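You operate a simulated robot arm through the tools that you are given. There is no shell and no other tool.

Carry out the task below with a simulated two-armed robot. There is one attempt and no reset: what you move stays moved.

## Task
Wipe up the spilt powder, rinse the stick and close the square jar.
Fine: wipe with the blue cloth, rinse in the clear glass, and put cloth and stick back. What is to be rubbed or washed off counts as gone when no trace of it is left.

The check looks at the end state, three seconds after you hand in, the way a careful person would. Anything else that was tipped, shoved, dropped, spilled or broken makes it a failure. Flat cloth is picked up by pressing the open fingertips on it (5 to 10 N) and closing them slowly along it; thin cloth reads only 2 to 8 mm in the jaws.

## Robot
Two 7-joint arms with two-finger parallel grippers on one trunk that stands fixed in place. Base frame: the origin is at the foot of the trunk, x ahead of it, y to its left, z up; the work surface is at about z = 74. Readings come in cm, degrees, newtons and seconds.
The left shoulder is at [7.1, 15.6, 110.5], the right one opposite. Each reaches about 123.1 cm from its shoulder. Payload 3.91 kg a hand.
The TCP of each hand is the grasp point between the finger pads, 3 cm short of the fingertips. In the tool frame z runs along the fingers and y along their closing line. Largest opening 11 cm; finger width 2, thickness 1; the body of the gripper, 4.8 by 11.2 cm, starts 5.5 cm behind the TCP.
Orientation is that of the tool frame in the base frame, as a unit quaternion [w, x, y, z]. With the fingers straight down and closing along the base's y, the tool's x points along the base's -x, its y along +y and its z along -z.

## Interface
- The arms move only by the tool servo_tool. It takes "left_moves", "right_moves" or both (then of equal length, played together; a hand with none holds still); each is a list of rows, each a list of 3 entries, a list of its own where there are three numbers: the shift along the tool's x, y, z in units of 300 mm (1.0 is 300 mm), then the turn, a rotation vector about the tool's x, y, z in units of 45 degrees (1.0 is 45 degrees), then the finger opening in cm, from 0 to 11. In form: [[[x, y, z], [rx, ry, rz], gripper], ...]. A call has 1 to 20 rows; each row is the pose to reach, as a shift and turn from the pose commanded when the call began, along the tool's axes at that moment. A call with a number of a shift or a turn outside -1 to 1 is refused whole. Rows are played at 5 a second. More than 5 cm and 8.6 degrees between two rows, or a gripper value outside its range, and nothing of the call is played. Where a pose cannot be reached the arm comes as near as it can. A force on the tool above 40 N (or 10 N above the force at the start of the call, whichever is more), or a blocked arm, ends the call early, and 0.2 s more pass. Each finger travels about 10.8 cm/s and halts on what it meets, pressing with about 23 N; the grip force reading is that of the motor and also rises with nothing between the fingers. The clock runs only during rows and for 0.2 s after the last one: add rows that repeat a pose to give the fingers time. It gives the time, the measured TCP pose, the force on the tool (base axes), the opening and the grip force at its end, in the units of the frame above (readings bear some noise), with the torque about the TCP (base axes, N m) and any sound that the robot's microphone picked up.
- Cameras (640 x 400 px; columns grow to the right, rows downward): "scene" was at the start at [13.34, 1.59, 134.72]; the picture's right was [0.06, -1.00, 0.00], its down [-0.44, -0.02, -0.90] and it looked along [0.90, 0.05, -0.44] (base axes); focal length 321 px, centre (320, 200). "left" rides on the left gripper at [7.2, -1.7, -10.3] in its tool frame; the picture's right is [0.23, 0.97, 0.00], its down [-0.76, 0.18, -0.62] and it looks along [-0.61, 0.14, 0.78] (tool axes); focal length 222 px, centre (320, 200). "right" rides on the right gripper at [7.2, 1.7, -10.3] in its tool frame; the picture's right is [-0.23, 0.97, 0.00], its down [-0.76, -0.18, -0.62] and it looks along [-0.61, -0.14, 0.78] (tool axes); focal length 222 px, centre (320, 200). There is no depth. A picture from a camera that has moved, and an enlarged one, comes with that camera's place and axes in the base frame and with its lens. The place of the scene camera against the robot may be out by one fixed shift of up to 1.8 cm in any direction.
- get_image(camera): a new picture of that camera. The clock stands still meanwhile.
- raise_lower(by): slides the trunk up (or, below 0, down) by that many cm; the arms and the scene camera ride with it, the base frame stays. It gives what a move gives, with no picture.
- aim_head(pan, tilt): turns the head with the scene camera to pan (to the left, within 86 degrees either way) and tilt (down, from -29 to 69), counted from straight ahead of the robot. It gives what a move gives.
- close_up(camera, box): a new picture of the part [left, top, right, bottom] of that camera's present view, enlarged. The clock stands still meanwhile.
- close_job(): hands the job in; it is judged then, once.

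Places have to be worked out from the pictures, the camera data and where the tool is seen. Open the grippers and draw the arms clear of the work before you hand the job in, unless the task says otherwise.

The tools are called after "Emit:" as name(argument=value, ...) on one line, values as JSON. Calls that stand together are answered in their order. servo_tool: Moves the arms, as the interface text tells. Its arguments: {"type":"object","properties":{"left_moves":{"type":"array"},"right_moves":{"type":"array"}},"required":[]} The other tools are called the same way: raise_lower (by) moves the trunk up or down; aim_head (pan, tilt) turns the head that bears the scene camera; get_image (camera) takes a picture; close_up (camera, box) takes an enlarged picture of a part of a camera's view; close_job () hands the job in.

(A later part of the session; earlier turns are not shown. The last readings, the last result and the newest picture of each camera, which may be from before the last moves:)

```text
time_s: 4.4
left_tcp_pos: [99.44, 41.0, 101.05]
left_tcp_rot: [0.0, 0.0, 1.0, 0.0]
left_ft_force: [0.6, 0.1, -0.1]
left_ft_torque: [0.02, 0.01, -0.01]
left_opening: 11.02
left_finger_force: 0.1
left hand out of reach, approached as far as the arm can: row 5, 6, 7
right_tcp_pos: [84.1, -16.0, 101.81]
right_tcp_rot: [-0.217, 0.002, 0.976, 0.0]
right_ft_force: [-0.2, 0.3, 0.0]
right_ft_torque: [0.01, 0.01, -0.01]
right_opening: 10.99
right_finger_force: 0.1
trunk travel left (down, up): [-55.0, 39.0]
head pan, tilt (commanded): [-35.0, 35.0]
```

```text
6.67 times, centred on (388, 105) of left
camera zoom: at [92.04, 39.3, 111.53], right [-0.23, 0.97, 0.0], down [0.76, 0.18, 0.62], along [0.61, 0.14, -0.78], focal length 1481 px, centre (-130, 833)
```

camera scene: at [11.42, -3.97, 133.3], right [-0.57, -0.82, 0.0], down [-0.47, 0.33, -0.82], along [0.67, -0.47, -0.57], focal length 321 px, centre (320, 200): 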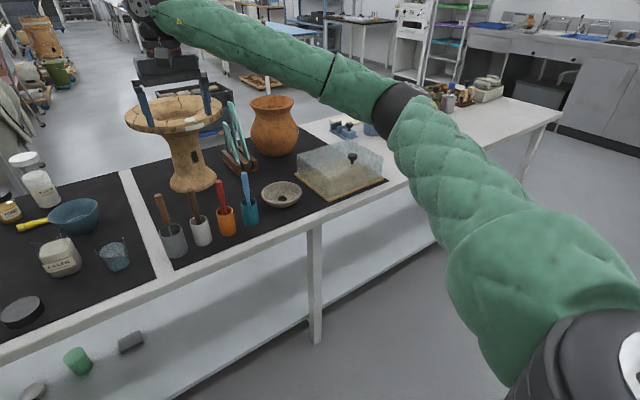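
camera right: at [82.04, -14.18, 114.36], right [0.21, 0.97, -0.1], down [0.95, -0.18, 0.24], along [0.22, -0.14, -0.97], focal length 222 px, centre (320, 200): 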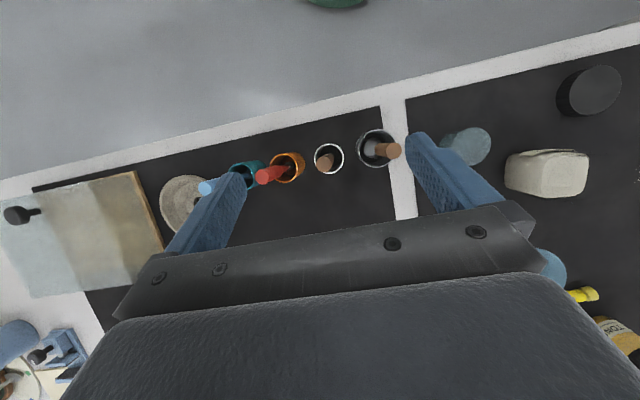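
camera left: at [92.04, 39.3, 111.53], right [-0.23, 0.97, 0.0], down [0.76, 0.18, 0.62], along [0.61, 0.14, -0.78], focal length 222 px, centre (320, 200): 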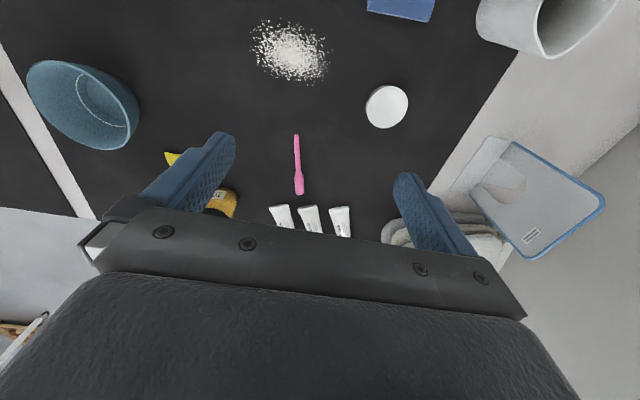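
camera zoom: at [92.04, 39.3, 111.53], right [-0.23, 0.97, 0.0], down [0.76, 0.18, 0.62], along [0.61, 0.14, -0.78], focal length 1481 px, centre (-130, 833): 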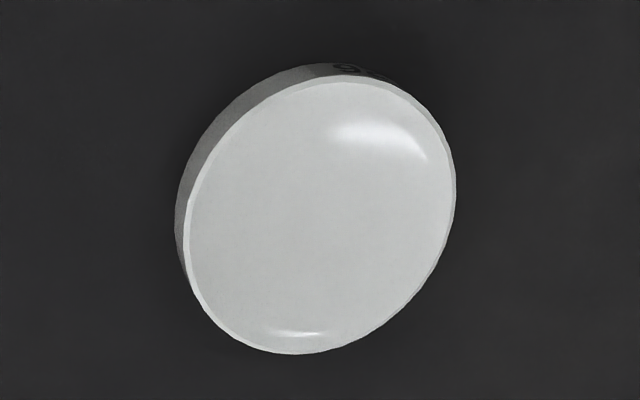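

The pink stick looks clean, so the soiled one is likely in a cup. I move the right camera to about 15° off vertical on the near-left side of the cups to see down the sticks.

Emit:
servo_tool(right_moves=[[[0.05, 0.036, -0.05], [0, -0.139, 0], 11], [[0.1, 0.072, -0.1], [0, -0.278, 0], 11], [[0.15, 0.108, -0.15], [0, -0.416, 0], 11], [[0.199, 0.143, -0.198], [0, -0.555, 0], 11]])

Emit:
close_up(camera="right", box=[200, 60, 400, 160])

Emit:
close_up(camera="right", box=[275, 75, 325, 130])

```text
time_s: 5.4
left_tcp_pos: [99.28, 40.88, 101.24]
left_tcp_rot: [0.001, 0.0, 1.0, 0.0]
left_ft_force: [1.0, 1.0, -0.1]
left_ft_torque: [0.02, 0.01, 0.0]
left_opening: 11.0
left_finger_force: 0.1
right_tcp_pos: [81.2, -11.59, 109.88]
right_tcp_rot: [0.002, 0.0, 1.0, 0.0]
right_ft_force: [-0.1, 0.2, -0.5]
right_ft_torque: [-0.03, 0.01, -0.05]
right_opening: 10.97
right_finger_force: 0.0
trunk travel left (down, up): [-55.0, 39.0]
head pan, tilt (commanded): [-35.0, 35.0]
```

```text
3.20 times, centred on (300, 110) of right
camera zoom: at [73.94, -9.9, 120.29], right [0.23, 0.97, 0.0], down [0.76, -0.18, 0.62], along [0.61, -0.14, -0.78], focal length 711 px, centre (384, 488)
```

zoom: 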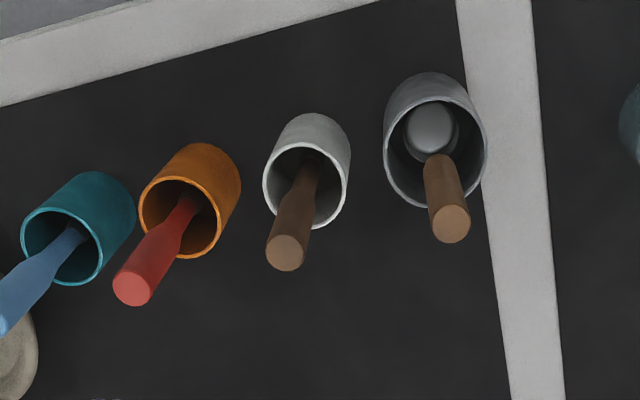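

```text
7.27 times, centred on (300, 102) of right
camera zoom: at [73.94, -9.9, 120.29], right [0.23, 0.97, 0.0], down [0.76, -0.18, 0.62], along [0.61, -0.14, -0.78], focal length 1615 px, centre (466, 909)
```

zoom: 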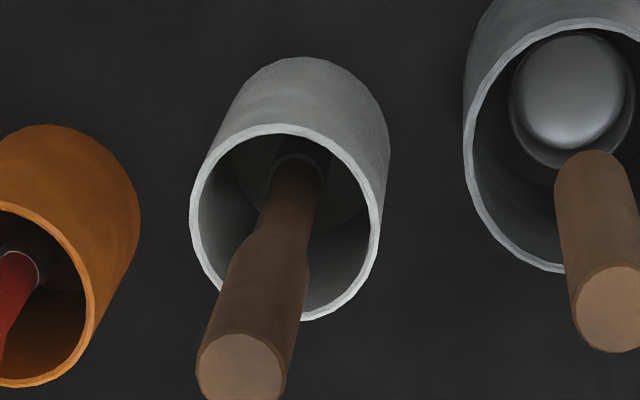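

Emit:
close_up(camera="right", box=[286, 84, 312, 104])

Emit:
close_up(camera="right", box=[320, 80, 356, 110])

Emit:
close_up(camera="right", box=[240, 100, 276, 130])

Emit:
close_up(camera="right", box=[204, 112, 240, 142])

```text
16.00 times, centred on (299, 94) of right
camera zoom: at [73.94, -9.9, 120.29], right [0.23, 0.97, 0.0], down [0.76, -0.18, 0.62], along [0.61, -0.14, -0.78], focal length 3554 px, centre (656, 1896)
```

zoom: 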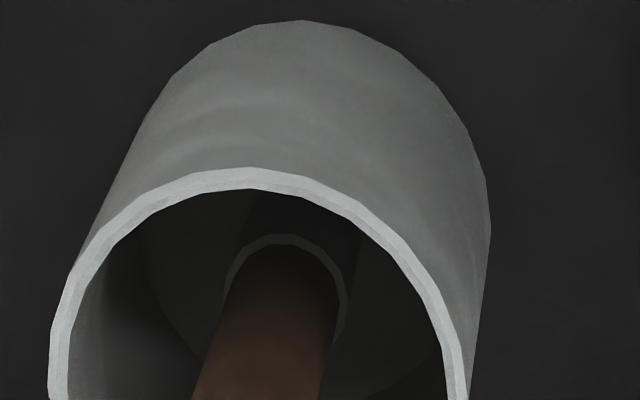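

```text
13.33 times, centred on (338, 95) of right
camera zoom: at [73.94, -9.9, 120.29], right [0.23, 0.97, 0.0], down [0.76, -0.18, 0.62], along [0.61, -0.14, -0.78], focal length 2962 px, centre (80, 1600)
```

zoom: 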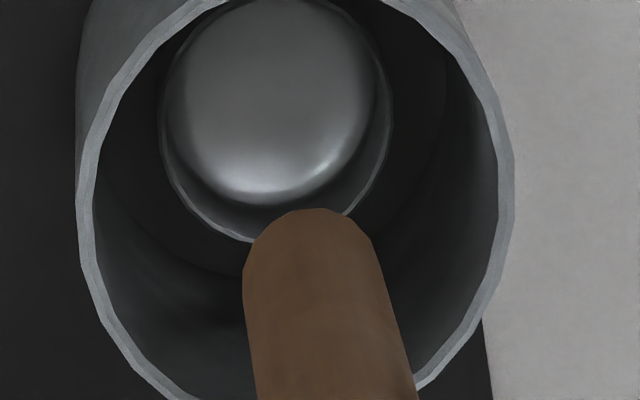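

```text
13.33 times, centred on (258, 115) of right
camera zoom: at [73.94, -9.9, 120.29], right [0.23, 0.97, 0.0], down [0.76, -0.18, 0.62], along [0.61, -0.14, -0.78], focal length 2962 px, centre (1147, 1333)
```

zoom: 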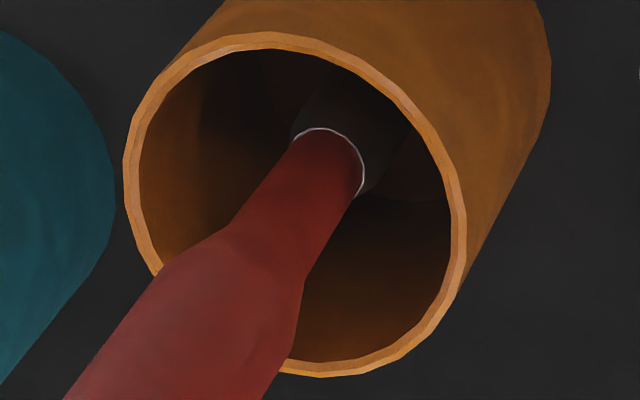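

```text
13.33 times, centred on (222, 127) of right
camera zoom: at [73.94, -9.9, 120.29], right [0.23, 0.97, 0.0], down [0.76, -0.18, 0.62], along [0.61, -0.14, -0.78], focal length 2962 px, centre (1627, 1173)
```

zoom: 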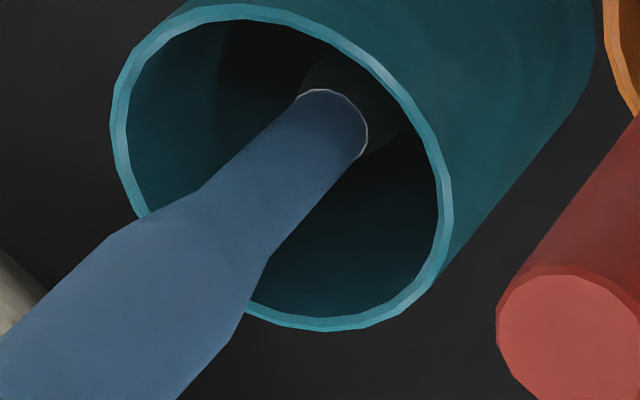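

The white-cup tool has a ring and a coated-looking end about 3.5 cm long (ring at z≈78), top at about (83.9, −16.5, 90); it is the best stick candidate but I must see its end. I move the right hand above it, fingers 5 cm open, and aim the head at the cups.

Emit:
servo_tool(right_moves=[[[-0.029, -0.054, 0.056], [0, 0, 0], 8], [[-0.059, -0.109, 0.111], [0, 0, 0], 6], [[-0.088, -0.163, 0.167], [0, 0, 0], 5], [[-0.088, -0.163, 0.167], [0, 0, 0], 5]])

Emit:
aim_head(pan=-10, tilt=32)

Emit:
get_image(camera="right")

Emit:
get_image(camera="scene")

```text
time_s: 6.4
left_tcp_pos: [99.31, 40.85, 101.2]
left_tcp_rot: [0.002, 0.0, 1.0, 0.0]
left_ft_force: [-0.9, 0.7, -0.4]
left_ft_torque: [-0.02, 0.03, -0.01]
left_opening: 11.01
left_finger_force: 0.1
right_tcp_pos: [83.84, -16.62, 104.97]
right_tcp_rot: [0.0, 0.0, 1.0, -0.001]
right_ft_force: [1.0, 0.5, -0.3]
right_ft_torque: [0.0, -0.01, 0.02]
right_opening: 4.99
right_finger_force: 0.2
trunk travel left (down, up): [-55.0, 39.0]
head pan, tilt (commanded): [-35.0, 35.0]
```

```text
time_s: 7.3
left_tcp_pos: [99.41, 40.92, 101.17]
left_tcp_rot: [0.002, -0.001, 1.0, 0.0]
left_ft_force: [-1.1, 0.6, 0.0]
left_ft_torque: [0.04, -0.01, 0.02]
left_opening: 10.98
left_finger_force: 0.0
right_tcp_pos: [83.7, -16.46, 105.06]
right_tcp_rot: [0.0, 0.0, 1.0, 0.0]
right_ft_force: [-0.8, -0.2, -0.3]
right_ft_torque: [0.0, -0.04, 0.01]
right_opening: 5.02
right_finger_force: 0.1
trunk travel left (down, up): [-55.0, 39.0]
head pan, tilt (commanded): [-10.0, 32.0]
```

```text
taken
camera right: at [76.66, -14.79, 115.36], right [0.23, 0.97, 0.0], down [0.76, -0.18, 0.62], along [0.61, -0.14, -0.78], focal length 222 px, centre (320, 200)
```

right: 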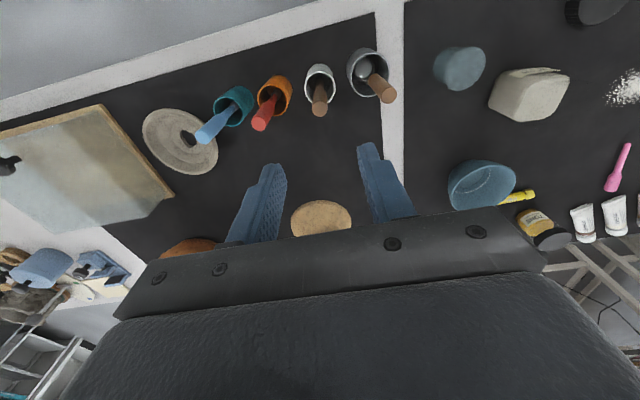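

```text
taken
camera scene: at [13.01, -0.48, 133.76], right [-0.17, -0.98, 0.0], down [-0.52, 0.09, -0.85], along [0.83, -0.15, -0.53], focal length 321 px, centre (320, 200)
```

scene: 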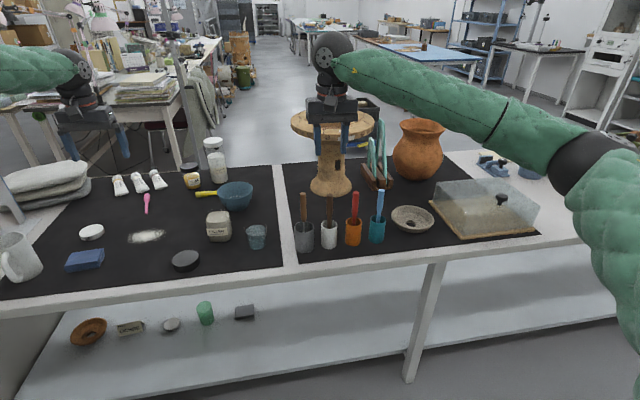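

The white-cup stick top is at about (84.0, −16.45, 90) with neighbours 7 cm either side, so 5 cm open fingers fit. I descend to z≈88 around the handle.

Emit:
servo_tool(right_moves=[[[-0.002, 0, 0.12], [0, 0, 0], 5], [[-0.004, 0, 0.24], [0, 0, 0], 5], [[-0.006, 0, 0.36], [0, 0, 0], 5], [[-0.007, 0, 0.46], [0, 0, 0], 5], [[-0.007, 0, 0.56], [0, 0, 0], 5]])

Emit:
get_image(camera="right")

Emit:
close_up(camera="scene", box=[260, 120, 440, 260])

```text
time_s: 8.5
left_tcp_pos: [99.52, 40.78, 101.17]
left_tcp_rot: [0.001, 0.0, 1.0, 0.0]
left_ft_force: [-0.3, 0.2, 0.5]
left_ft_torque: [0.01, 0.02, 0.02]
left_opening: 11.01
left_finger_force: 0.0
right_tcp_pos: [83.92, -16.53, 87.98]
right_tcp_rot: [0.001, 0.0, 1.0, 0.0]
right_ft_force: [0.2, 0.6, 0.2]
right_ft_torque: [-0.02, 0.02, -0.01]
right_opening: 5.02
right_finger_force: 0.1
trunk travel left (down, up): [-55.0, 39.0]
head pan, tilt (commanded): [-10.0, 32.0]
```

```text
taken
camera right: at [76.93, -14.86, 98.4], right [0.23, 0.97, 0.0], down [0.76, -0.18, 0.62], along [0.61, -0.14, -0.78], focal length 222 px, centre (320, 200)
```

right: 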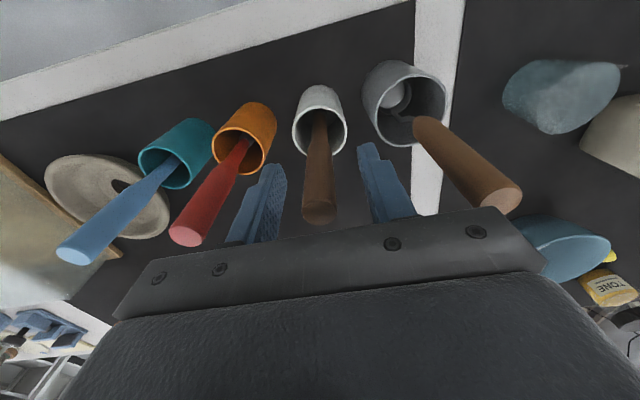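

```text
2.86 times, centred on (350, 190) of scene
camera zoom: at [13.06, -0.51, 133.76], right [-0.17, -0.98, 0.0], down [-0.52, 0.09, -0.85], along [0.83, -0.15, -0.53], focal length 918 px, centre (234, 229)
```

zoom: 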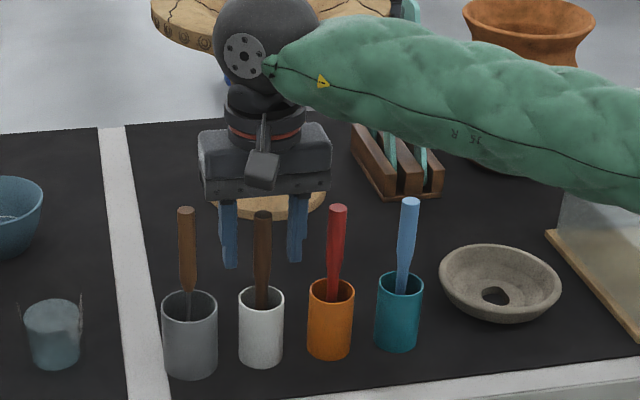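

The handle is centred between the fingers. I close on it.

Emit:
servo_tool(right_moves=[[[0, 0, 0], [0, 0, 0], 3.5], [[0, 0, 0], [0, 0, 0], 2.6], [[0, 0, 0], [0, 0, 0], 2.0], [[0, 0, 0], [0, 0, 0], 1.0], [[0, 0, 0], [0, 0, 0], 0.5], [[0, 0, 0], [0, 0, 0], 0.5]])

Emit:
close_up(camera="scene", box=[260, 120, 440, 260])

```text
time_s: 9.9
left_tcp_pos: [99.26, 40.89, 101.17]
left_tcp_rot: [0.001, 0.0, 1.0, -0.001]
left_ft_force: [1.4, 0.3, -0.5]
left_ft_torque: [-0.01, -0.01, -0.02]
left_opening: 11.01
left_finger_force: 0.1
right_tcp_pos: [84.0, -16.61, 88.04]
right_tcp_rot: [0.0, 0.0, 1.0, 0.0]
right_ft_force: [-0.6, -0.6, 2.1]
right_ft_torque: [-0.14, 0.03, 0.02]
right_opening: 1.54
right_finger_force: 22.6
trunk travel left (down, up): [-55.0, 39.0]
head pan, tilt (commanded): [-10.0, 32.0]
```

```text
2.86 times, centred on (350, 190) of scene
camera zoom: at [13.01, -0.47, 133.76], right [-0.17, -0.98, 0.0], down [-0.52, 0.09, -0.85], along [0.83, -0.15, -0.53], focal length 918 px, centre (234, 229)
```

zoom: 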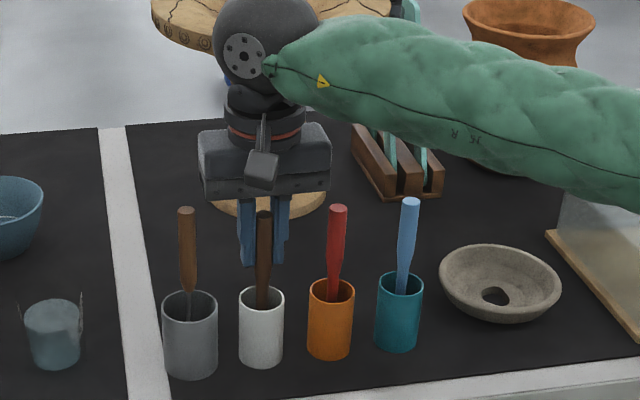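

Gripped at 1.54 cm opening. I lift slowly by 6 cm and look at what emerges.

Emit:
servo_tool(right_moves=[[[0, 0, -0.03], [0, 0, 0], 0.5], [[0, 0, -0.08], [0, 0, 0], 0.5], [[0, 0, -0.14], [0, 0, 0], 0.5], [[0, 0, -0.2], [0, 0, 0], 0.5]])

Emit:
close_up(camera="scene", box=[290, 170, 380, 255])

Emit:
get_image(camera="right")

```text
time_s: 10.9
left_tcp_pos: [99.31, 41.01, 101.24]
left_tcp_rot: [0.001, 0.0, 1.0, 0.0]
left_ft_force: [0.9, 0.3, -0.4]
left_ft_torque: [0.01, -0.01, 0.04]
left_opening: 10.99
left_finger_force: 0.1
right_tcp_pos: [83.83, -16.54, 94.08]
right_tcp_rot: [0.0, 0.0, 1.0, 0.0]
right_ft_force: [0.0, 0.0, 0.0]
right_ft_torque: [-0.04, 0.0, 0.03]
right_opening: 1.52
right_finger_force: 23.1
trunk travel left (down, up): [-55.0, 39.0]
head pan, tilt (commanded): [-10.0, 32.0]
```

```text
4.71 times, centred on (335, 212) of scene
camera zoom: at [12.98, -0.46, 133.76], right [-0.17, -0.98, 0.0], down [-0.52, 0.09, -0.85], along [0.83, -0.15, -0.53], focal length 1512 px, centre (249, 141)
```

zoom: 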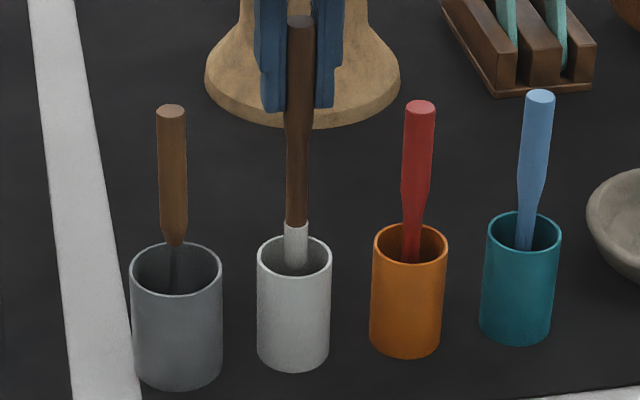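

```text
taken
camera right: at [76.8, -14.8, 104.52], right [0.23, 0.97, 0.0], down [0.76, -0.18, 0.62], along [0.61, -0.14, -0.78], focal length 222 px, centre (320, 200)
```

right: 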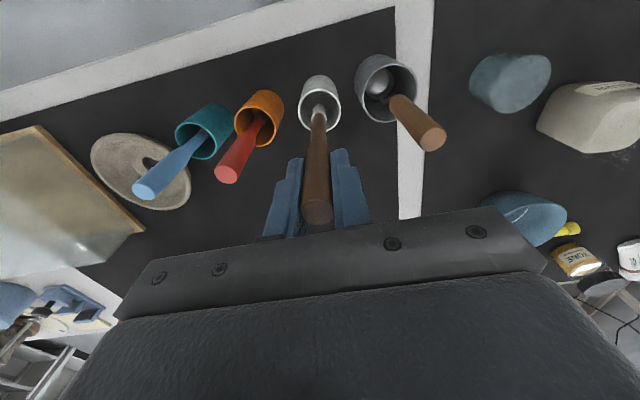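

The lower end is coated in pale grey-white residue. I lift a further 5 cm to clear the cup and inspect the whole end.

Emit:
servo_tool(right_moves=[[[0, 0, -0.06], [0, 0, 0], 0.5], [[0, 0, -0.12], [0, 0, 0], 0.5], [[0, 0, -0.18], [0, 0, 0], 0.5], [[0, 0, -0.23], [0, 0, 0], 0.5]])

Emit:
close_up(camera="scene", box=[290, 130, 380, 255])

Emit:
close_up(camera="right", box=[280, 60, 360, 140])

```text
time_s: 11.9
left_tcp_pos: [99.24, 40.93, 101.23]
left_tcp_rot: [0.001, 0.001, 1.0, 0.001]
left_ft_force: [0.3, -0.1, 0.1]
left_ft_torque: [-0.02, -0.03, 0.0]
left_opening: 11.0
left_finger_force: 0.1
right_tcp_pos: [83.73, -16.63, 101.01]
right_tcp_rot: [0.0, 0.001, 1.0, 0.0]
right_ft_force: [0.3, 0.3, -1.1]
right_ft_torque: [0.0, 0.01, 0.0]
right_opening: 1.55
right_finger_force: 23.0
trunk travel left (down, up): [-55.0, 39.0]
head pan, tilt (commanded): [-10.0, 32.0]
```

```text
3.20 times, centred on (335, 192) of scene
camera zoom: at [12.99, -0.47, 133.76], right [-0.17, -0.98, 0.0], down [-0.52, 0.09, -0.85], along [0.83, -0.15, -0.53], focal length 1028 px, centre (272, 224)
```

zoom: 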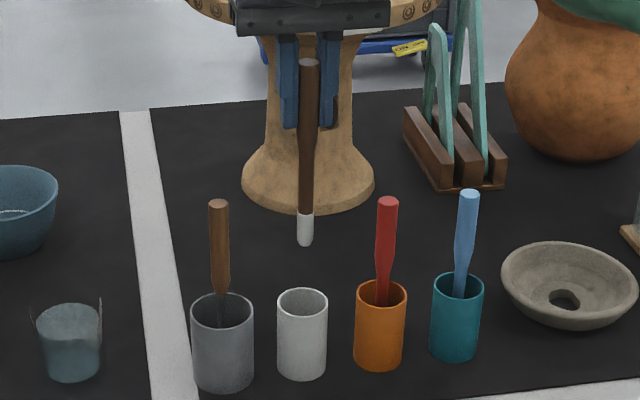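

```text
5.00 times, centred on (320, 100) of right
camera zoom: at [76.71, -14.79, 111.34], right [0.23, 0.97, 0.0], down [0.76, -0.18, 0.62], along [0.61, -0.14, -0.78], focal length 1111 px, centre (320, 700)
```

zoom: 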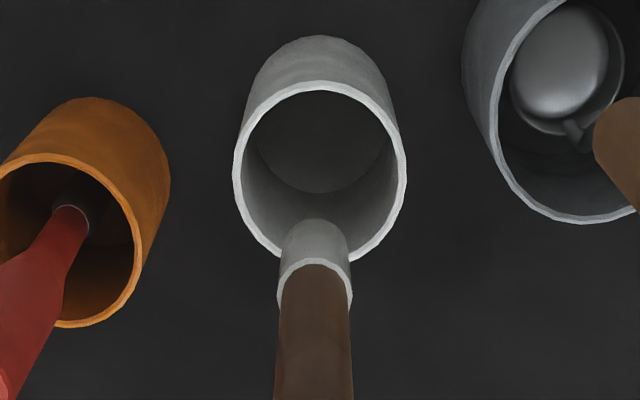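

It is a plain stick with a soiled tip about 3 cm long – this is the stick. Now I locate the glass precisely from the wrist camera.

Emit:
close_up(camera="right", box=[430, 20, 640, 160])

Emit:
close_up(camera="scene", box=[180, 200, 290, 270])

Emit:
get_image(camera="right")

```text
2.86 times, centred on (535, 90) of right
camera zoom: at [76.71, -14.79, 111.34], right [0.23, 0.97, 0.0], down [0.76, -0.18, 0.62], along [0.61, -0.14, -0.78], focal length 635 px, centre (-294, 514)
```

zoom: 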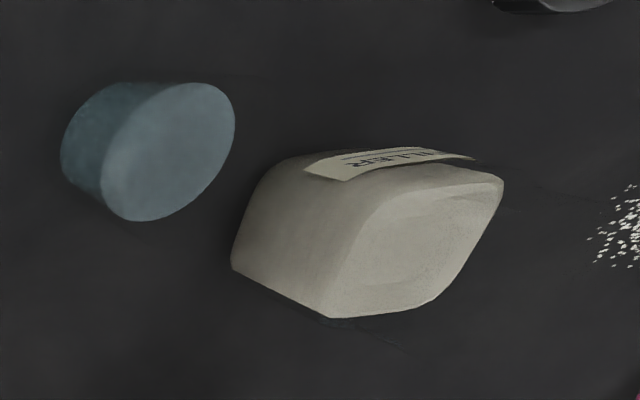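

```text
5.71 times, centred on (235, 235) of scene
camera zoom: at [12.99, -0.47, 133.76], right [-0.17, -0.98, 0.0], down [-0.52, 0.09, -0.85], along [0.83, -0.15, -0.53], focal length 1835 px, centre (806, 0)
```

zoom: 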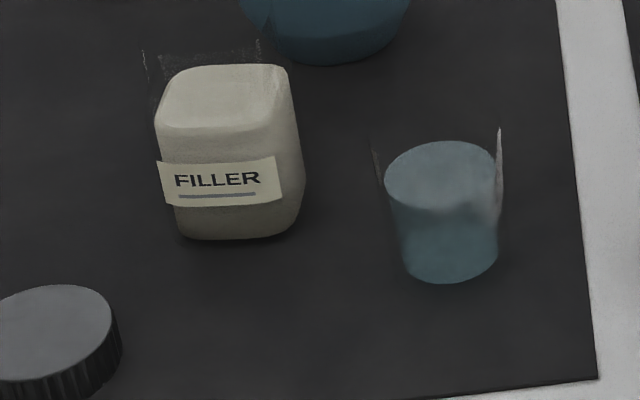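

```text
taken
camera right: at [76.71, -14.79, 111.34], right [0.23, 0.97, 0.0], down [0.76, -0.18, 0.62], along [0.61, -0.14, -0.78], focal length 222 px, centre (320, 200)
```

right: 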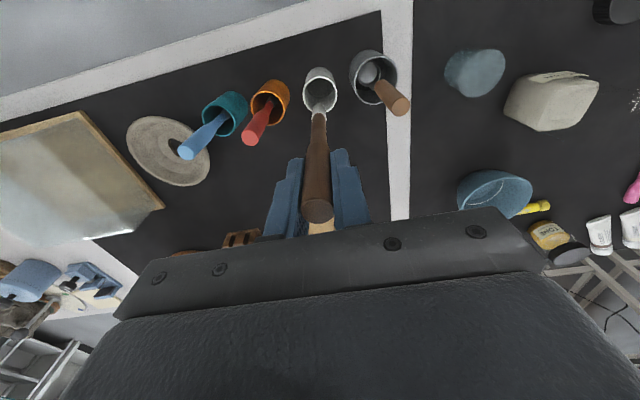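

Triangulating the water surface from three views gives the glass axis at about (86.0, 3.6) with the water surface at z≈80. I raise the stick clear of the spoon handle and carry it over the glass.

Emit:
servo_tool(right_moves=[[[0, 0, -0.12], [0, 0, 0], 0.5], [[0, 0, -0.24], [0, 0, 0], 0.5], [[0, 0, -0.36], [0, 0, 0], 0.5], [[-0.015, 0.13, -0.36], [0, 0, 0], 0.5], [[-0.03, 0.27, -0.36], [0, 0, 0], 0.5], [[-0.045, 0.41, -0.36], [0, 0, 0], 0.5], [[-0.06, 0.55, -0.36], [0, 0, 0], 0.5], [[-0.077, 0.673, -0.36], [0, 0, 0], 0.5]])

Emit:
aim_head(pan=5, tilt=32)

Emit:
get_image(camera="right")

Emit:
close_up(camera="scene", box=[250, 130, 390, 270])

Emit:
get_image(camera="left")

```text
time_s: 13.7
left_tcp_pos: [99.31, 40.98, 101.1]
left_tcp_rot: [0.001, 0.0, 1.0, -0.001]
left_ft_force: [0.4, -0.1, 1.0]
left_ft_torque: [-0.01, 0.01, 0.01]
left_opening: 11.01
left_finger_force: 0.1
right_tcp_pos: [86.22, 3.65, 111.66]
right_tcp_rot: [-0.001, 0.001, 1.0, 0.0]
right_ft_force: [0.3, -0.1, -0.5]
right_ft_torque: [-0.03, -0.03, -0.02]
right_opening: 1.56
right_finger_force: 23.2
trunk travel left (down, up): [-55.0, 39.0]
head pan, tilt (commanded): [-10.0, 32.0]
```

```text
time_s: 14.5
left_tcp_pos: [99.49, 40.95, 101.27]
left_tcp_rot: [0.001, 0.0, 1.0, 0.0]
left_ft_force: [0.7, 0.4, 0.4]
left_ft_torque: [0.0, 0.02, -0.01]
left_opening: 11.0
left_finger_force: 0.0
right_tcp_pos: [86.07, 3.48, 111.68]
right_tcp_rot: [0.0, 0.001, 1.0, 0.0]
right_ft_force: [0.8, 0.4, -0.4]
right_ft_torque: [0.04, -0.02, 0.0]
right_opening: 1.57
right_finger_force: 22.9
trunk travel left (down, up): [-55.0, 39.0]
head pan, tilt (commanded): [5.0, 32.0]
```

```text
taken
camera right: at [79.07, 5.29, 122.11], right [0.23, 0.97, 0.0], down [0.76, -0.18, 0.62], along [0.61, -0.14, -0.78], focal length 222 px, centre (320, 200)
```

right: 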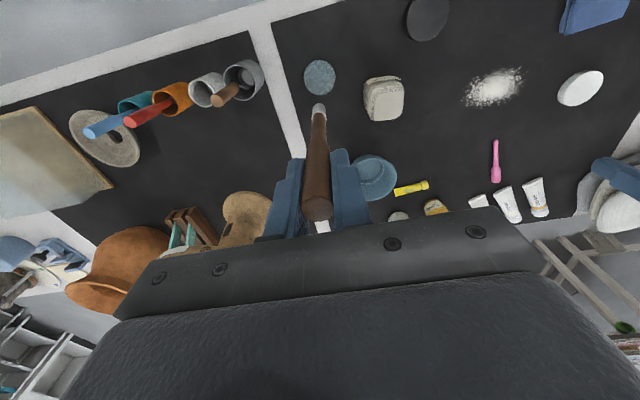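

```text
2.86 times, centred on (320, 200) of scene
camera zoom: at [13.12, 1.86, 133.76], right [0.09, -1.0, 0.0], down [-0.53, -0.05, -0.85], along [0.84, 0.07, -0.53], focal length 918 px, centre (320, 200)
```

zoom: 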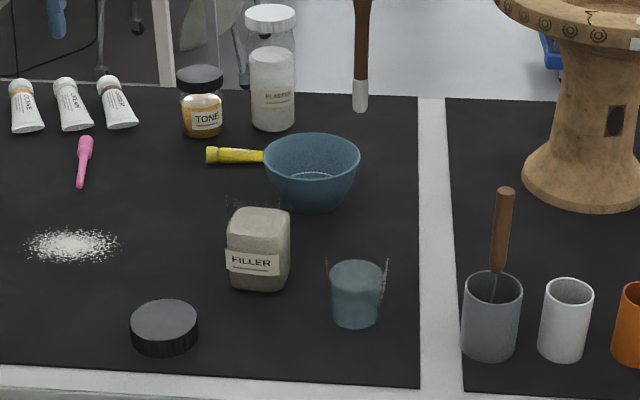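

```text
taken
camera left: at [91.99, 39.28, 111.6], right [-0.23, 0.97, 0.0], down [0.76, 0.18, 0.62], along [0.61, 0.14, -0.78], focal length 222 px, centre (320, 200)
```

left: 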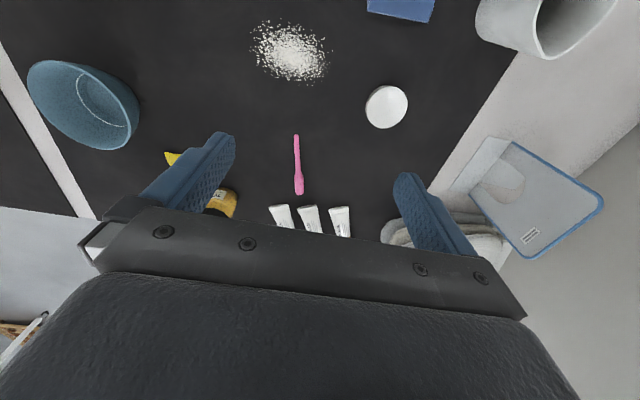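

Emit:
close_up(camera="right", box=[290, 45, 350, 125])

Emit:
close_up(camera="scene", box=[310, 210, 350, 250])

```text
5.00 times, centred on (320, 85) of right
camera zoom: at [79.07, 5.29, 122.11], right [0.23, 0.97, 0.0], down [0.76, -0.18, 0.62], along [0.61, -0.14, -0.78], focal length 1111 px, centre (320, 775)
```

zoom: 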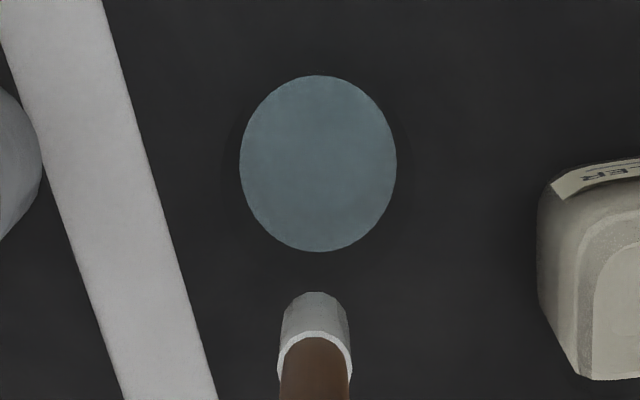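

```text
10.00 times, centred on (330, 230) of scene
camera zoom: at [13.12, 1.86, 133.76], right [0.09, -1.0, 0.0], down [-0.53, -0.05, -0.85], along [0.84, 0.07, -0.53], focal length 3212 px, centre (220, -100)
```

zoom: 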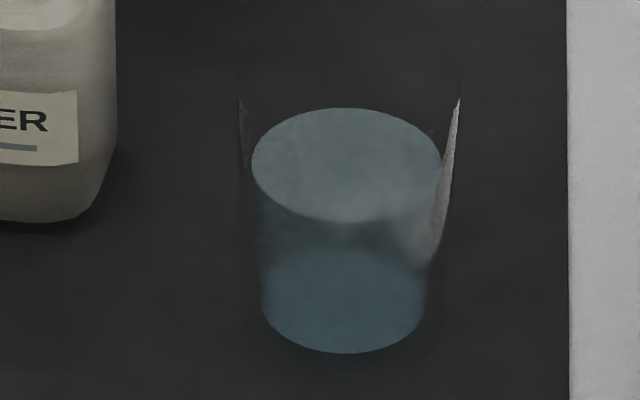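

The tip is over the centre of the water disc (about 5.2 cm wide, surface z≈79.9, floor z≈75). I lower the stick until the tip is just into the water and check.

Emit:
servo_tool(right_moves=[[[-0.002, 0, 0.13], [0, 0, 0], 0.5], [[-0.004, 0, 0.26], [0, 0, 0], 0.5], [[-0.006, 0, 0.39], [0, 0, 0], 0.5], [[-0.006, 0, 0.5], [0, 0, 0], 0.5], [[-0.006, 0, 0.6], [0, 0, 0], 0.5], [[-0.006, 0, 0.66], [0, 0, 0], 0.5]])

Emit:
close_up(camera="scene", box=[300, 170, 370, 250])

Emit:
close_up(camera="right", box=[270, 45, 370, 145])

```text
time_s: 15.9
left_tcp_pos: [99.41, 40.88, 101.05]
left_tcp_rot: [0.001, 0.0, 1.0, 0.0]
left_ft_force: [0.0, 0.0, 0.4]
left_ft_torque: [0.02, 0.03, -0.02]
left_opening: 11.0
left_finger_force: 0.1
right_tcp_pos: [86.27, 3.65, 91.89]
right_tcp_rot: [0.0, -0.001, 1.0, 0.001]
right_ft_force: [-0.5, -0.6, -1.1]
right_ft_torque: [-0.03, 0.02, 0.02]
right_opening: 1.57
right_finger_force: 23.1
trunk travel left (down, up): [-55.0, 39.0]
head pan, tilt (commanded): [5.0, 32.0]
```

```text
5.00 times, centred on (335, 210) of scene
camera zoom: at [13.15, 1.87, 133.76], right [0.09, -1.0, 0.0], down [-0.53, -0.05, -0.85], along [0.84, 0.07, -0.53], focal length 1606 px, centre (245, 150)
```

zoom: 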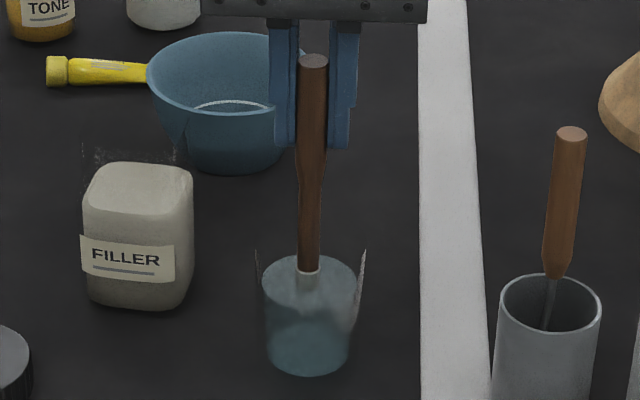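

```text
4.00 times, centred on (320, 95) of right
camera zoom: at [79.19, 5.33, 102.25], right [0.23, 0.97, 0.0], down [0.76, -0.18, 0.62], along [0.61, -0.14, -0.78], focal length 888 px, centre (320, 620)
```

zoom: 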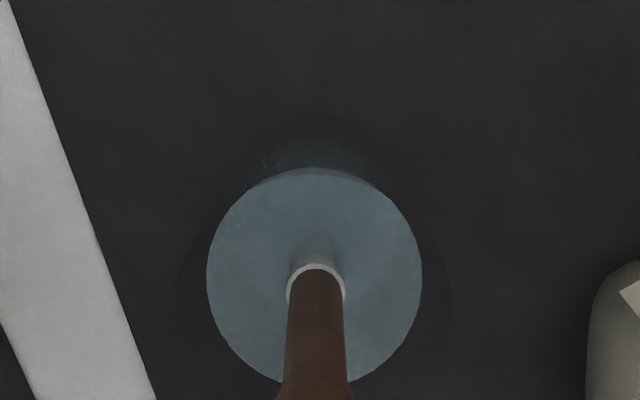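

The stick is centred in the water with the residue's edge right at the surface. I lower 2.4 cm more and stir gently in small moves.

Emit:
servo_tool(right_moves=[[[0, 0, 0.04], [0, 0, 0], 0.5], [[0, 0, 0.08], [0, 0, 0], 0.5], [[0.015, 0, 0.08], [0, 0, 0], 0.5], [[0.02, 0.015, 0.08], [0, 0, 0], 0.5], [[0, 0.02, 0.08], [0, 0, 0], 0.5], [[-0.02, 0.015, 0.08], [0, 0, 0], 0.5], [[-0.02, -0.015, 0.08], [0, 0, 0], 0.5], [[0, -0.02, 0.08], [0, 0, 0], 0.5], [[0.02, -0.015, 0.08], [0, 0, 0], 0.5], [[0.02, 0.015, 0.08], [0, 0, 0], 0.5], [[0, 0.02, 0.08], [0, 0, 0], 0.5], [[-0.02, 0.015, 0.08], [0, 0, 0], 0.5], [[-0.02, -0.015, 0.08], [0, 0, 0], 0.5], [[0, -0.02, 0.08], [0, 0, 0], 0.5], [[0.01, -0.01, 0.08], [0, 0, 0], 0.5], [[0, 0, 0.08], [0, 0, 0], 0.5]])

Emit:
close_up(camera="scene", box=[300, 170, 370, 250])

Emit:
close_up(camera="right", box=[270, 45, 370, 145])

```text
time_s: 19.3
left_tcp_pos: [99.57, 40.91, 101.23]
left_tcp_rot: [0.001, 0.001, 1.0, 0.0]
left_ft_force: [0.0, 0.0, 0.5]
left_ft_torque: [-0.02, 0.0, 0.02]
left_opening: 10.99
left_finger_force: 0.0
right_tcp_pos: [86.5, 3.65, 89.58]
right_tcp_rot: [0.0, 0.0, 1.0, 0.0]
right_ft_force: [0.6, -0.1, 0.5]
right_ft_torque: [0.02, 0.03, 0.0]
right_opening: 1.51
right_finger_force: 23.2
trunk travel left (down, up): [-55.0, 39.0]
head pan, tilt (commanded): [5.0, 32.0]
```

```text
5.00 times, centred on (335, 210) of scene
camera zoom: at [13.13, 1.89, 133.76], right [0.09, -1.0, 0.0], down [-0.53, -0.05, -0.85], along [0.84, 0.07, -0.53], focal length 1606 px, centre (245, 150)
```

zoom: 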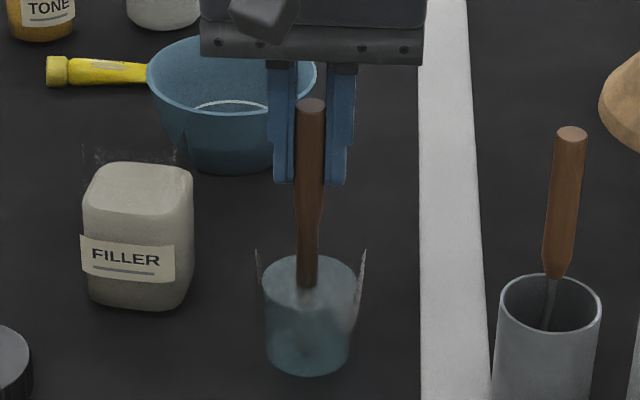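

```text
4.00 times, centred on (320, 95) of right
camera zoom: at [79.34, 5.4, 99.84], right [0.23, 0.97, 0.0], down [0.76, -0.18, 0.62], along [0.61, -0.14, -0.78], focal length 888 px, centre (320, 620)
```

zoom: 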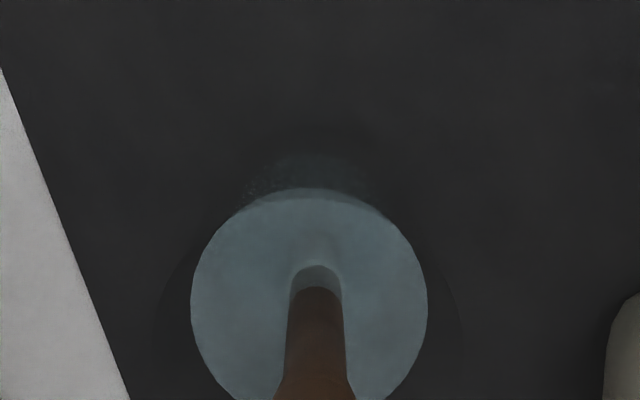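

No contact forces. I draw the stick up out of the water over the glass to see what remains.

Emit:
servo_tool(right_moves=[[[0.01, 0, -0.06], [0, 0, 0], 0.5], [[0.01, 0, -0.14], [0, 0, 0], 0.5], [[0.01, 0, -0.22], [0, 0, 0], 0.5], [[0.01, 0, -0.28], [0, 0, 0], 0.5]])

Emit:
close_up(camera="scene", box=[300, 150, 370, 250])

Emit:
close_up(camera="right", box=[270, 45, 370, 145])

```text
time_s: 20.3
left_tcp_pos: [99.31, 40.85, 101.12]
left_tcp_rot: [0.001, 0.0, 1.0, 0.0]
left_ft_force: [0.3, 0.7, 0.1]
left_ft_torque: [0.02, 0.0, 0.01]
left_opening: 11.01
left_finger_force: 0.0
right_tcp_pos: [86.1, 3.78, 97.86]
right_tcp_rot: [0.0, 0.0, 1.0, 0.0]
right_ft_force: [0.7, -0.6, -0.5]
right_ft_torque: [0.0, 0.0, 0.03]
right_opening: 1.55
right_finger_force: 23.3
trunk travel left (down, up): [-55.0, 39.0]
head pan, tilt (commanded): [5.0, 32.0]
```

```text
4.00 times, centred on (335, 200) of scene
camera zoom: at [13.1, 1.87, 133.76], right [0.09, -1.0, 0.0], down [-0.53, -0.05, -0.85], along [0.84, 0.07, -0.53], focal length 1285 px, centre (260, 200)
```

zoom: 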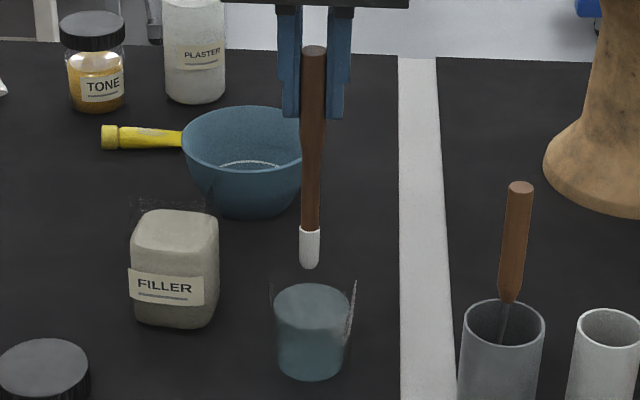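

```text
4.00 times, centred on (320, 95) of right
camera zoom: at [79.01, 5.5, 108.26], right [0.23, 0.97, 0.0], down [0.76, -0.18, 0.62], along [0.61, -0.14, -0.78], focal length 888 px, centre (320, 620)
```

zoom: 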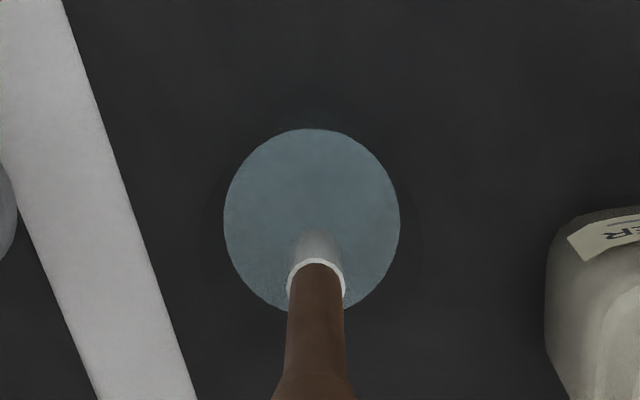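

The residue is still there, so it needs more agitation. I go back in and stir with wider, quicker strokes for a full 20 rows.

Emit:
servo_tool(right_moves=[[[0, 0, 0.14], [0, 0, 0], 0.5], [[0, 0, 0.28], [0, 0, 0], 0.5], [[0.03, 0, 0.285], [0, 0, 0], 0.5], [[-0.03, 0, 0.285], [0, 0, 0], 0.5], [[0.03, 0, 0.285], [0, 0, 0], 0.5], [[-0.03, 0, 0.285], [0, 0, 0], 0.5], [[0, 0.03, 0.285], [0, 0, 0], 0.5], [[0, -0.03, 0.285], [0, 0, 0], 0.5], [[0, 0.03, 0.285], [0, 0, 0], 0.5], [[0, -0.03, 0.285], [0, 0, 0], 0.5], [[0.03, 0, 0.285], [0, 0, 0], 0.5], [[-0.03, 0, 0.285], [0, 0, 0], 0.5], [[0.03, 0, 0.285], [0, 0, 0], 0.5], [[-0.03, 0, 0.285], [0, 0, 0], 0.5], [[0, 0.03, 0.285], [0, 0, 0], 0.5], [[0, -0.03, 0.285], [0, 0, 0], 0.5], [[0, 0.03, 0.285], [0, 0, 0], 0.5], [[0, -0.03, 0.285], [0, 0, 0], 0.5], [[0, 0, 0.285], [0, 0, 0], 0.5], [[0, 0, 0.285], [0, 0, 0], 0.5]])

Emit:
close_up(camera="right", box=[270, 45, 370, 145])

Emit:
close_up(camera="scene", box=[300, 150, 370, 250])

```text
time_s: 24.5
left_tcp_pos: [99.43, 40.79, 101.22]
left_tcp_rot: [0.0, 0.0, 1.0, 0.0]
left_ft_force: [-0.6, -0.2, 0.7]
left_ft_torque: [0.02, 0.02, 0.02]
left_opening: 11.01
left_finger_force: 0.2
right_tcp_pos: [86.11, 3.55, 89.42]
right_tcp_rot: [0.0, 0.001, 1.0, 0.001]
right_ft_force: [-0.1, -0.7, 0.2]
right_ft_torque: [0.02, -0.01, -0.02]
right_opening: 1.49
right_finger_force: 22.8
trunk travel left (down, up): [-55.0, 39.0]
head pan, tilt (commanded): [5.0, 32.0]
```

```text
4.00 times, centred on (320, 95) of right
camera zoom: at [79.04, 5.39, 99.74], right [0.23, 0.97, 0.0], down [0.76, -0.18, 0.62], along [0.61, -0.14, -0.78], focal length 888 px, centre (320, 620)
```

zoom: 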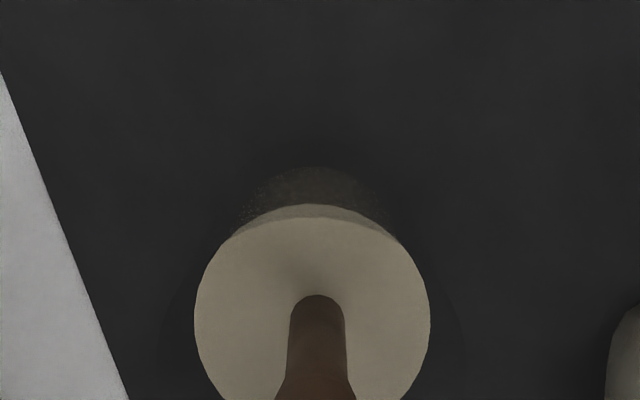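

```text
4.00 times, centred on (335, 200) of scene
camera zoom: at [13.11, 1.77, 133.76], right [0.09, -1.0, 0.0], down [-0.53, -0.05, -0.85], along [0.84, 0.07, -0.53], focal length 1285 px, centre (260, 200)
```

zoom: 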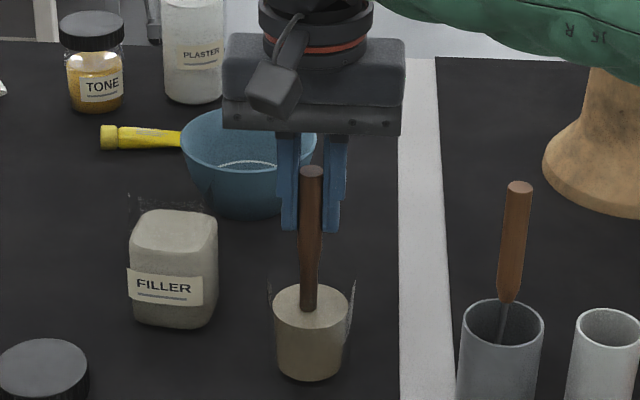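

The water has turned cloudy, so the residue came off. I lift the stick clear of the glass to inspect its tip.

Emit:
servo_tool(right_moves=[[[0, 0, -0.06], [0, 0, 0], 0.5], [[0, 0, -0.14], [0, 0, 0], 0.5], [[0, 0, -0.22], [0, 0, 0], 0.5], [[0, 0, -0.3], [0, 0, 0], 0.5], [[0, 0, -0.3], [0, 0, 0], 0.5]])

Emit:
close_up(camera="scene", box=[310, 150, 360, 250])

Emit:
close_up(camera="right", box=[270, 45, 370, 145])

```text
time_s: 25.7
left_tcp_pos: [99.27, 40.96, 101.1]
left_tcp_rot: [0.0, 0.0, 1.0, 0.0]
left_ft_force: [0.1, -1.1, 0.1]
left_ft_torque: [0.03, 0.0, -0.03]
left_opening: 11.03
left_finger_force: 0.1
right_tcp_pos: [86.07, 3.65, 98.62]
right_tcp_rot: [-0.001, 0.0, 1.0, 0.0]
right_ft_force: [0.8, 0.4, -0.3]
right_ft_torque: [0.0, -0.02, -0.01]
right_opening: 1.55
right_finger_force: 23.0
trunk travel left (down, up): [-55.0, 39.0]
head pan, tilt (commanded): [5.0, 32.0]
```

```text
4.00 times, centred on (335, 200) of scene
camera zoom: at [13.17, 1.87, 133.75], right [0.09, -1.0, 0.0], down [-0.53, -0.05, -0.85], along [0.84, 0.07, -0.53], focal length 1285 px, centre (260, 200)
```

zoom: 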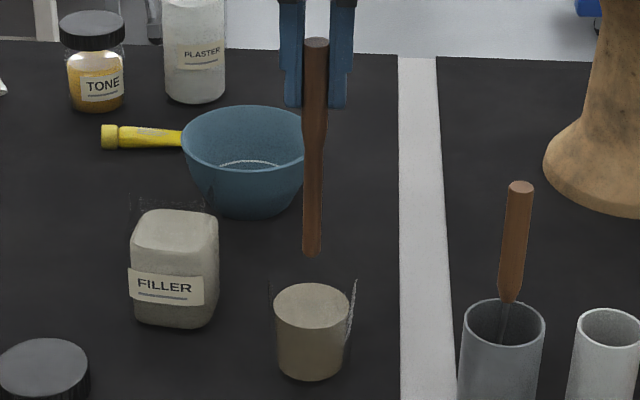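

```text
4.00 times, centred on (320, 95) of right
camera zoom: at [79.05, 5.35, 108.97], right [0.23, 0.97, 0.0], down [0.76, -0.18, 0.62], along [0.61, -0.14, -0.78], focal length 888 px, centre (320, 620)
```

zoom: 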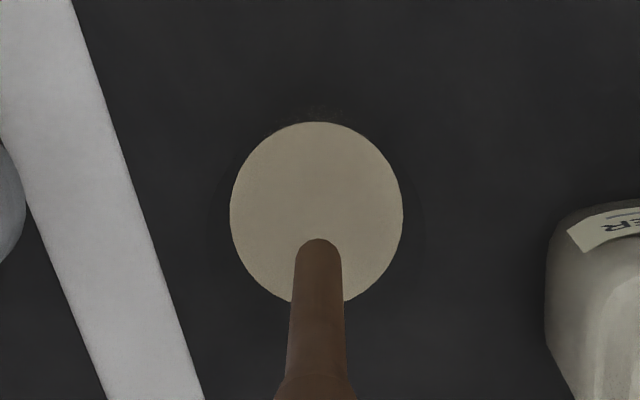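

Emit:
close_up(camera="scene", box=[325, 185, 345, 220])

Emit:
close_up(camera="right", box=[300, 95, 340, 150])

```text
11.43 times, centred on (335, 202) of scene
camera zoom: at [13.17, 1.87, 133.75], right [0.09, -1.0, 0.0], down [-0.53, -0.05, -0.85], along [0.84, 0.07, -0.53], focal length 3671 px, centre (149, 171)
```

zoom: 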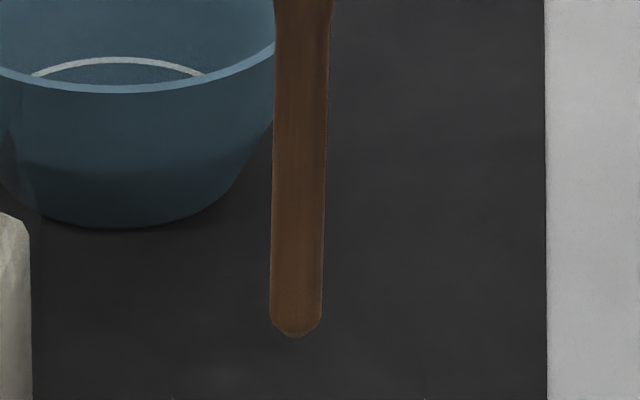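

```text
7.27 times, centred on (320, 122) of right
camera zoom: at [79.05, 5.35, 108.97], right [0.23, 0.97, 0.0], down [0.76, -0.18, 0.62], along [0.61, -0.14, -0.78], focal length 1615 px, centre (320, 764)
```

zoom: 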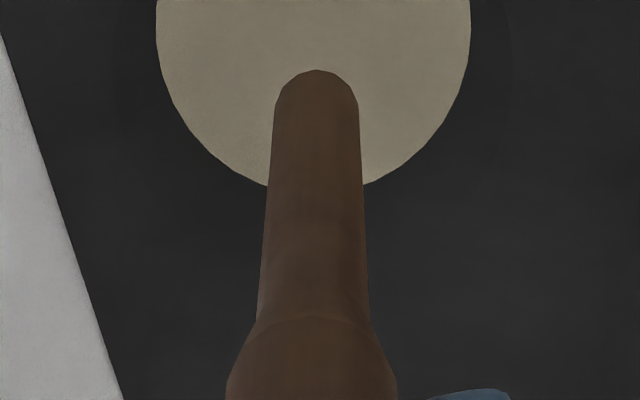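

The stick is clean on both sides. I raise it and carry it back over the white cup along the same path.

Emit:
servo_tool(right_moves=[[[0, 0, -0.15], [0, 0, 0], 0.5], [[0, 0, -0.3], [0, 0, 0], 0.5], [[0, 0, -0.45], [0, 0, 0], 0.5], [[0.015, -0.14, -0.45], [0, 0, 0], 0.5], [[0.03, -0.28, -0.45], [0, 0, 0], 0.5], [[0.045, -0.42, -0.45], [0, 0, 0], 0.5], [[0.06, -0.56, -0.45], [0, 0, 0], 0.5], [[0.073, -0.673, -0.45], [0, 0, 0], 0.5], [[0.073, -0.673, -0.45], [0, 0, 0], 0.5]])

Emit:
get_image(camera="right")

Emit:
close_up(camera="right", box=[280, 40, 380, 120])

```text
time_s: 27.7
left_tcp_pos: [99.41, 40.97, 101.14]
left_tcp_rot: [0.001, 0.0, 1.0, -0.001]
left_ft_force: [-0.7, 0.4, 0.9]
left_ft_torque: [0.0, 0.0, -0.01]
left_opening: 11.0
left_finger_force: 0.0
right_tcp_pos: [83.82, -16.44, 112.02]
right_tcp_rot: [0.0, 0.0, 1.0, 0.001]
right_ft_force: [-0.9, 0.6, 0.3]
right_ft_torque: [-0.02, -0.03, -0.02]
right_opening: 1.49
right_finger_force: 23.5
trunk travel left (down, up): [-55.0, 39.0]
head pan, tilt (commanded): [5.0, 32.0]
```

```text
taken
camera right: at [76.75, -14.76, 122.41], right [0.23, 0.97, 0.0], down [0.76, -0.18, 0.62], along [0.61, -0.14, -0.78], focal length 222 px, centre (320, 200)
```

right: 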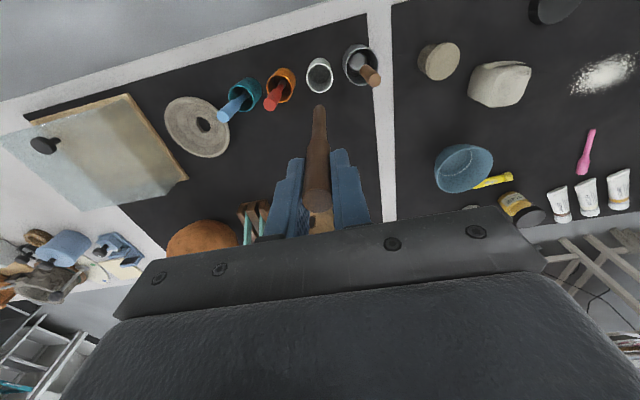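

```text
5.00 times, centred on (330, 80) of right
camera zoom: at [76.75, -14.76, 122.41], right [0.23, 0.97, 0.0], down [0.76, -0.18, 0.62], along [0.61, -0.14, -0.78], focal length 1111 px, centre (270, 800)
```

zoom: 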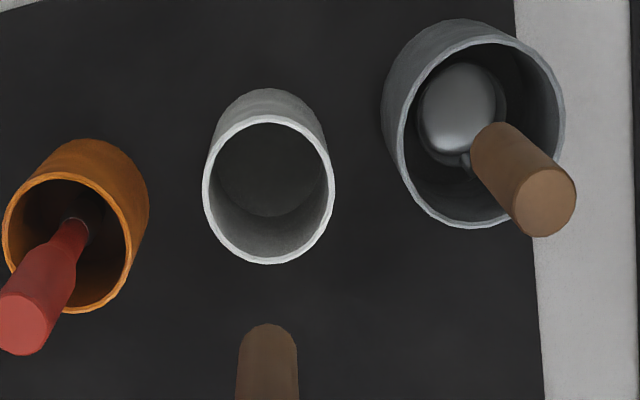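

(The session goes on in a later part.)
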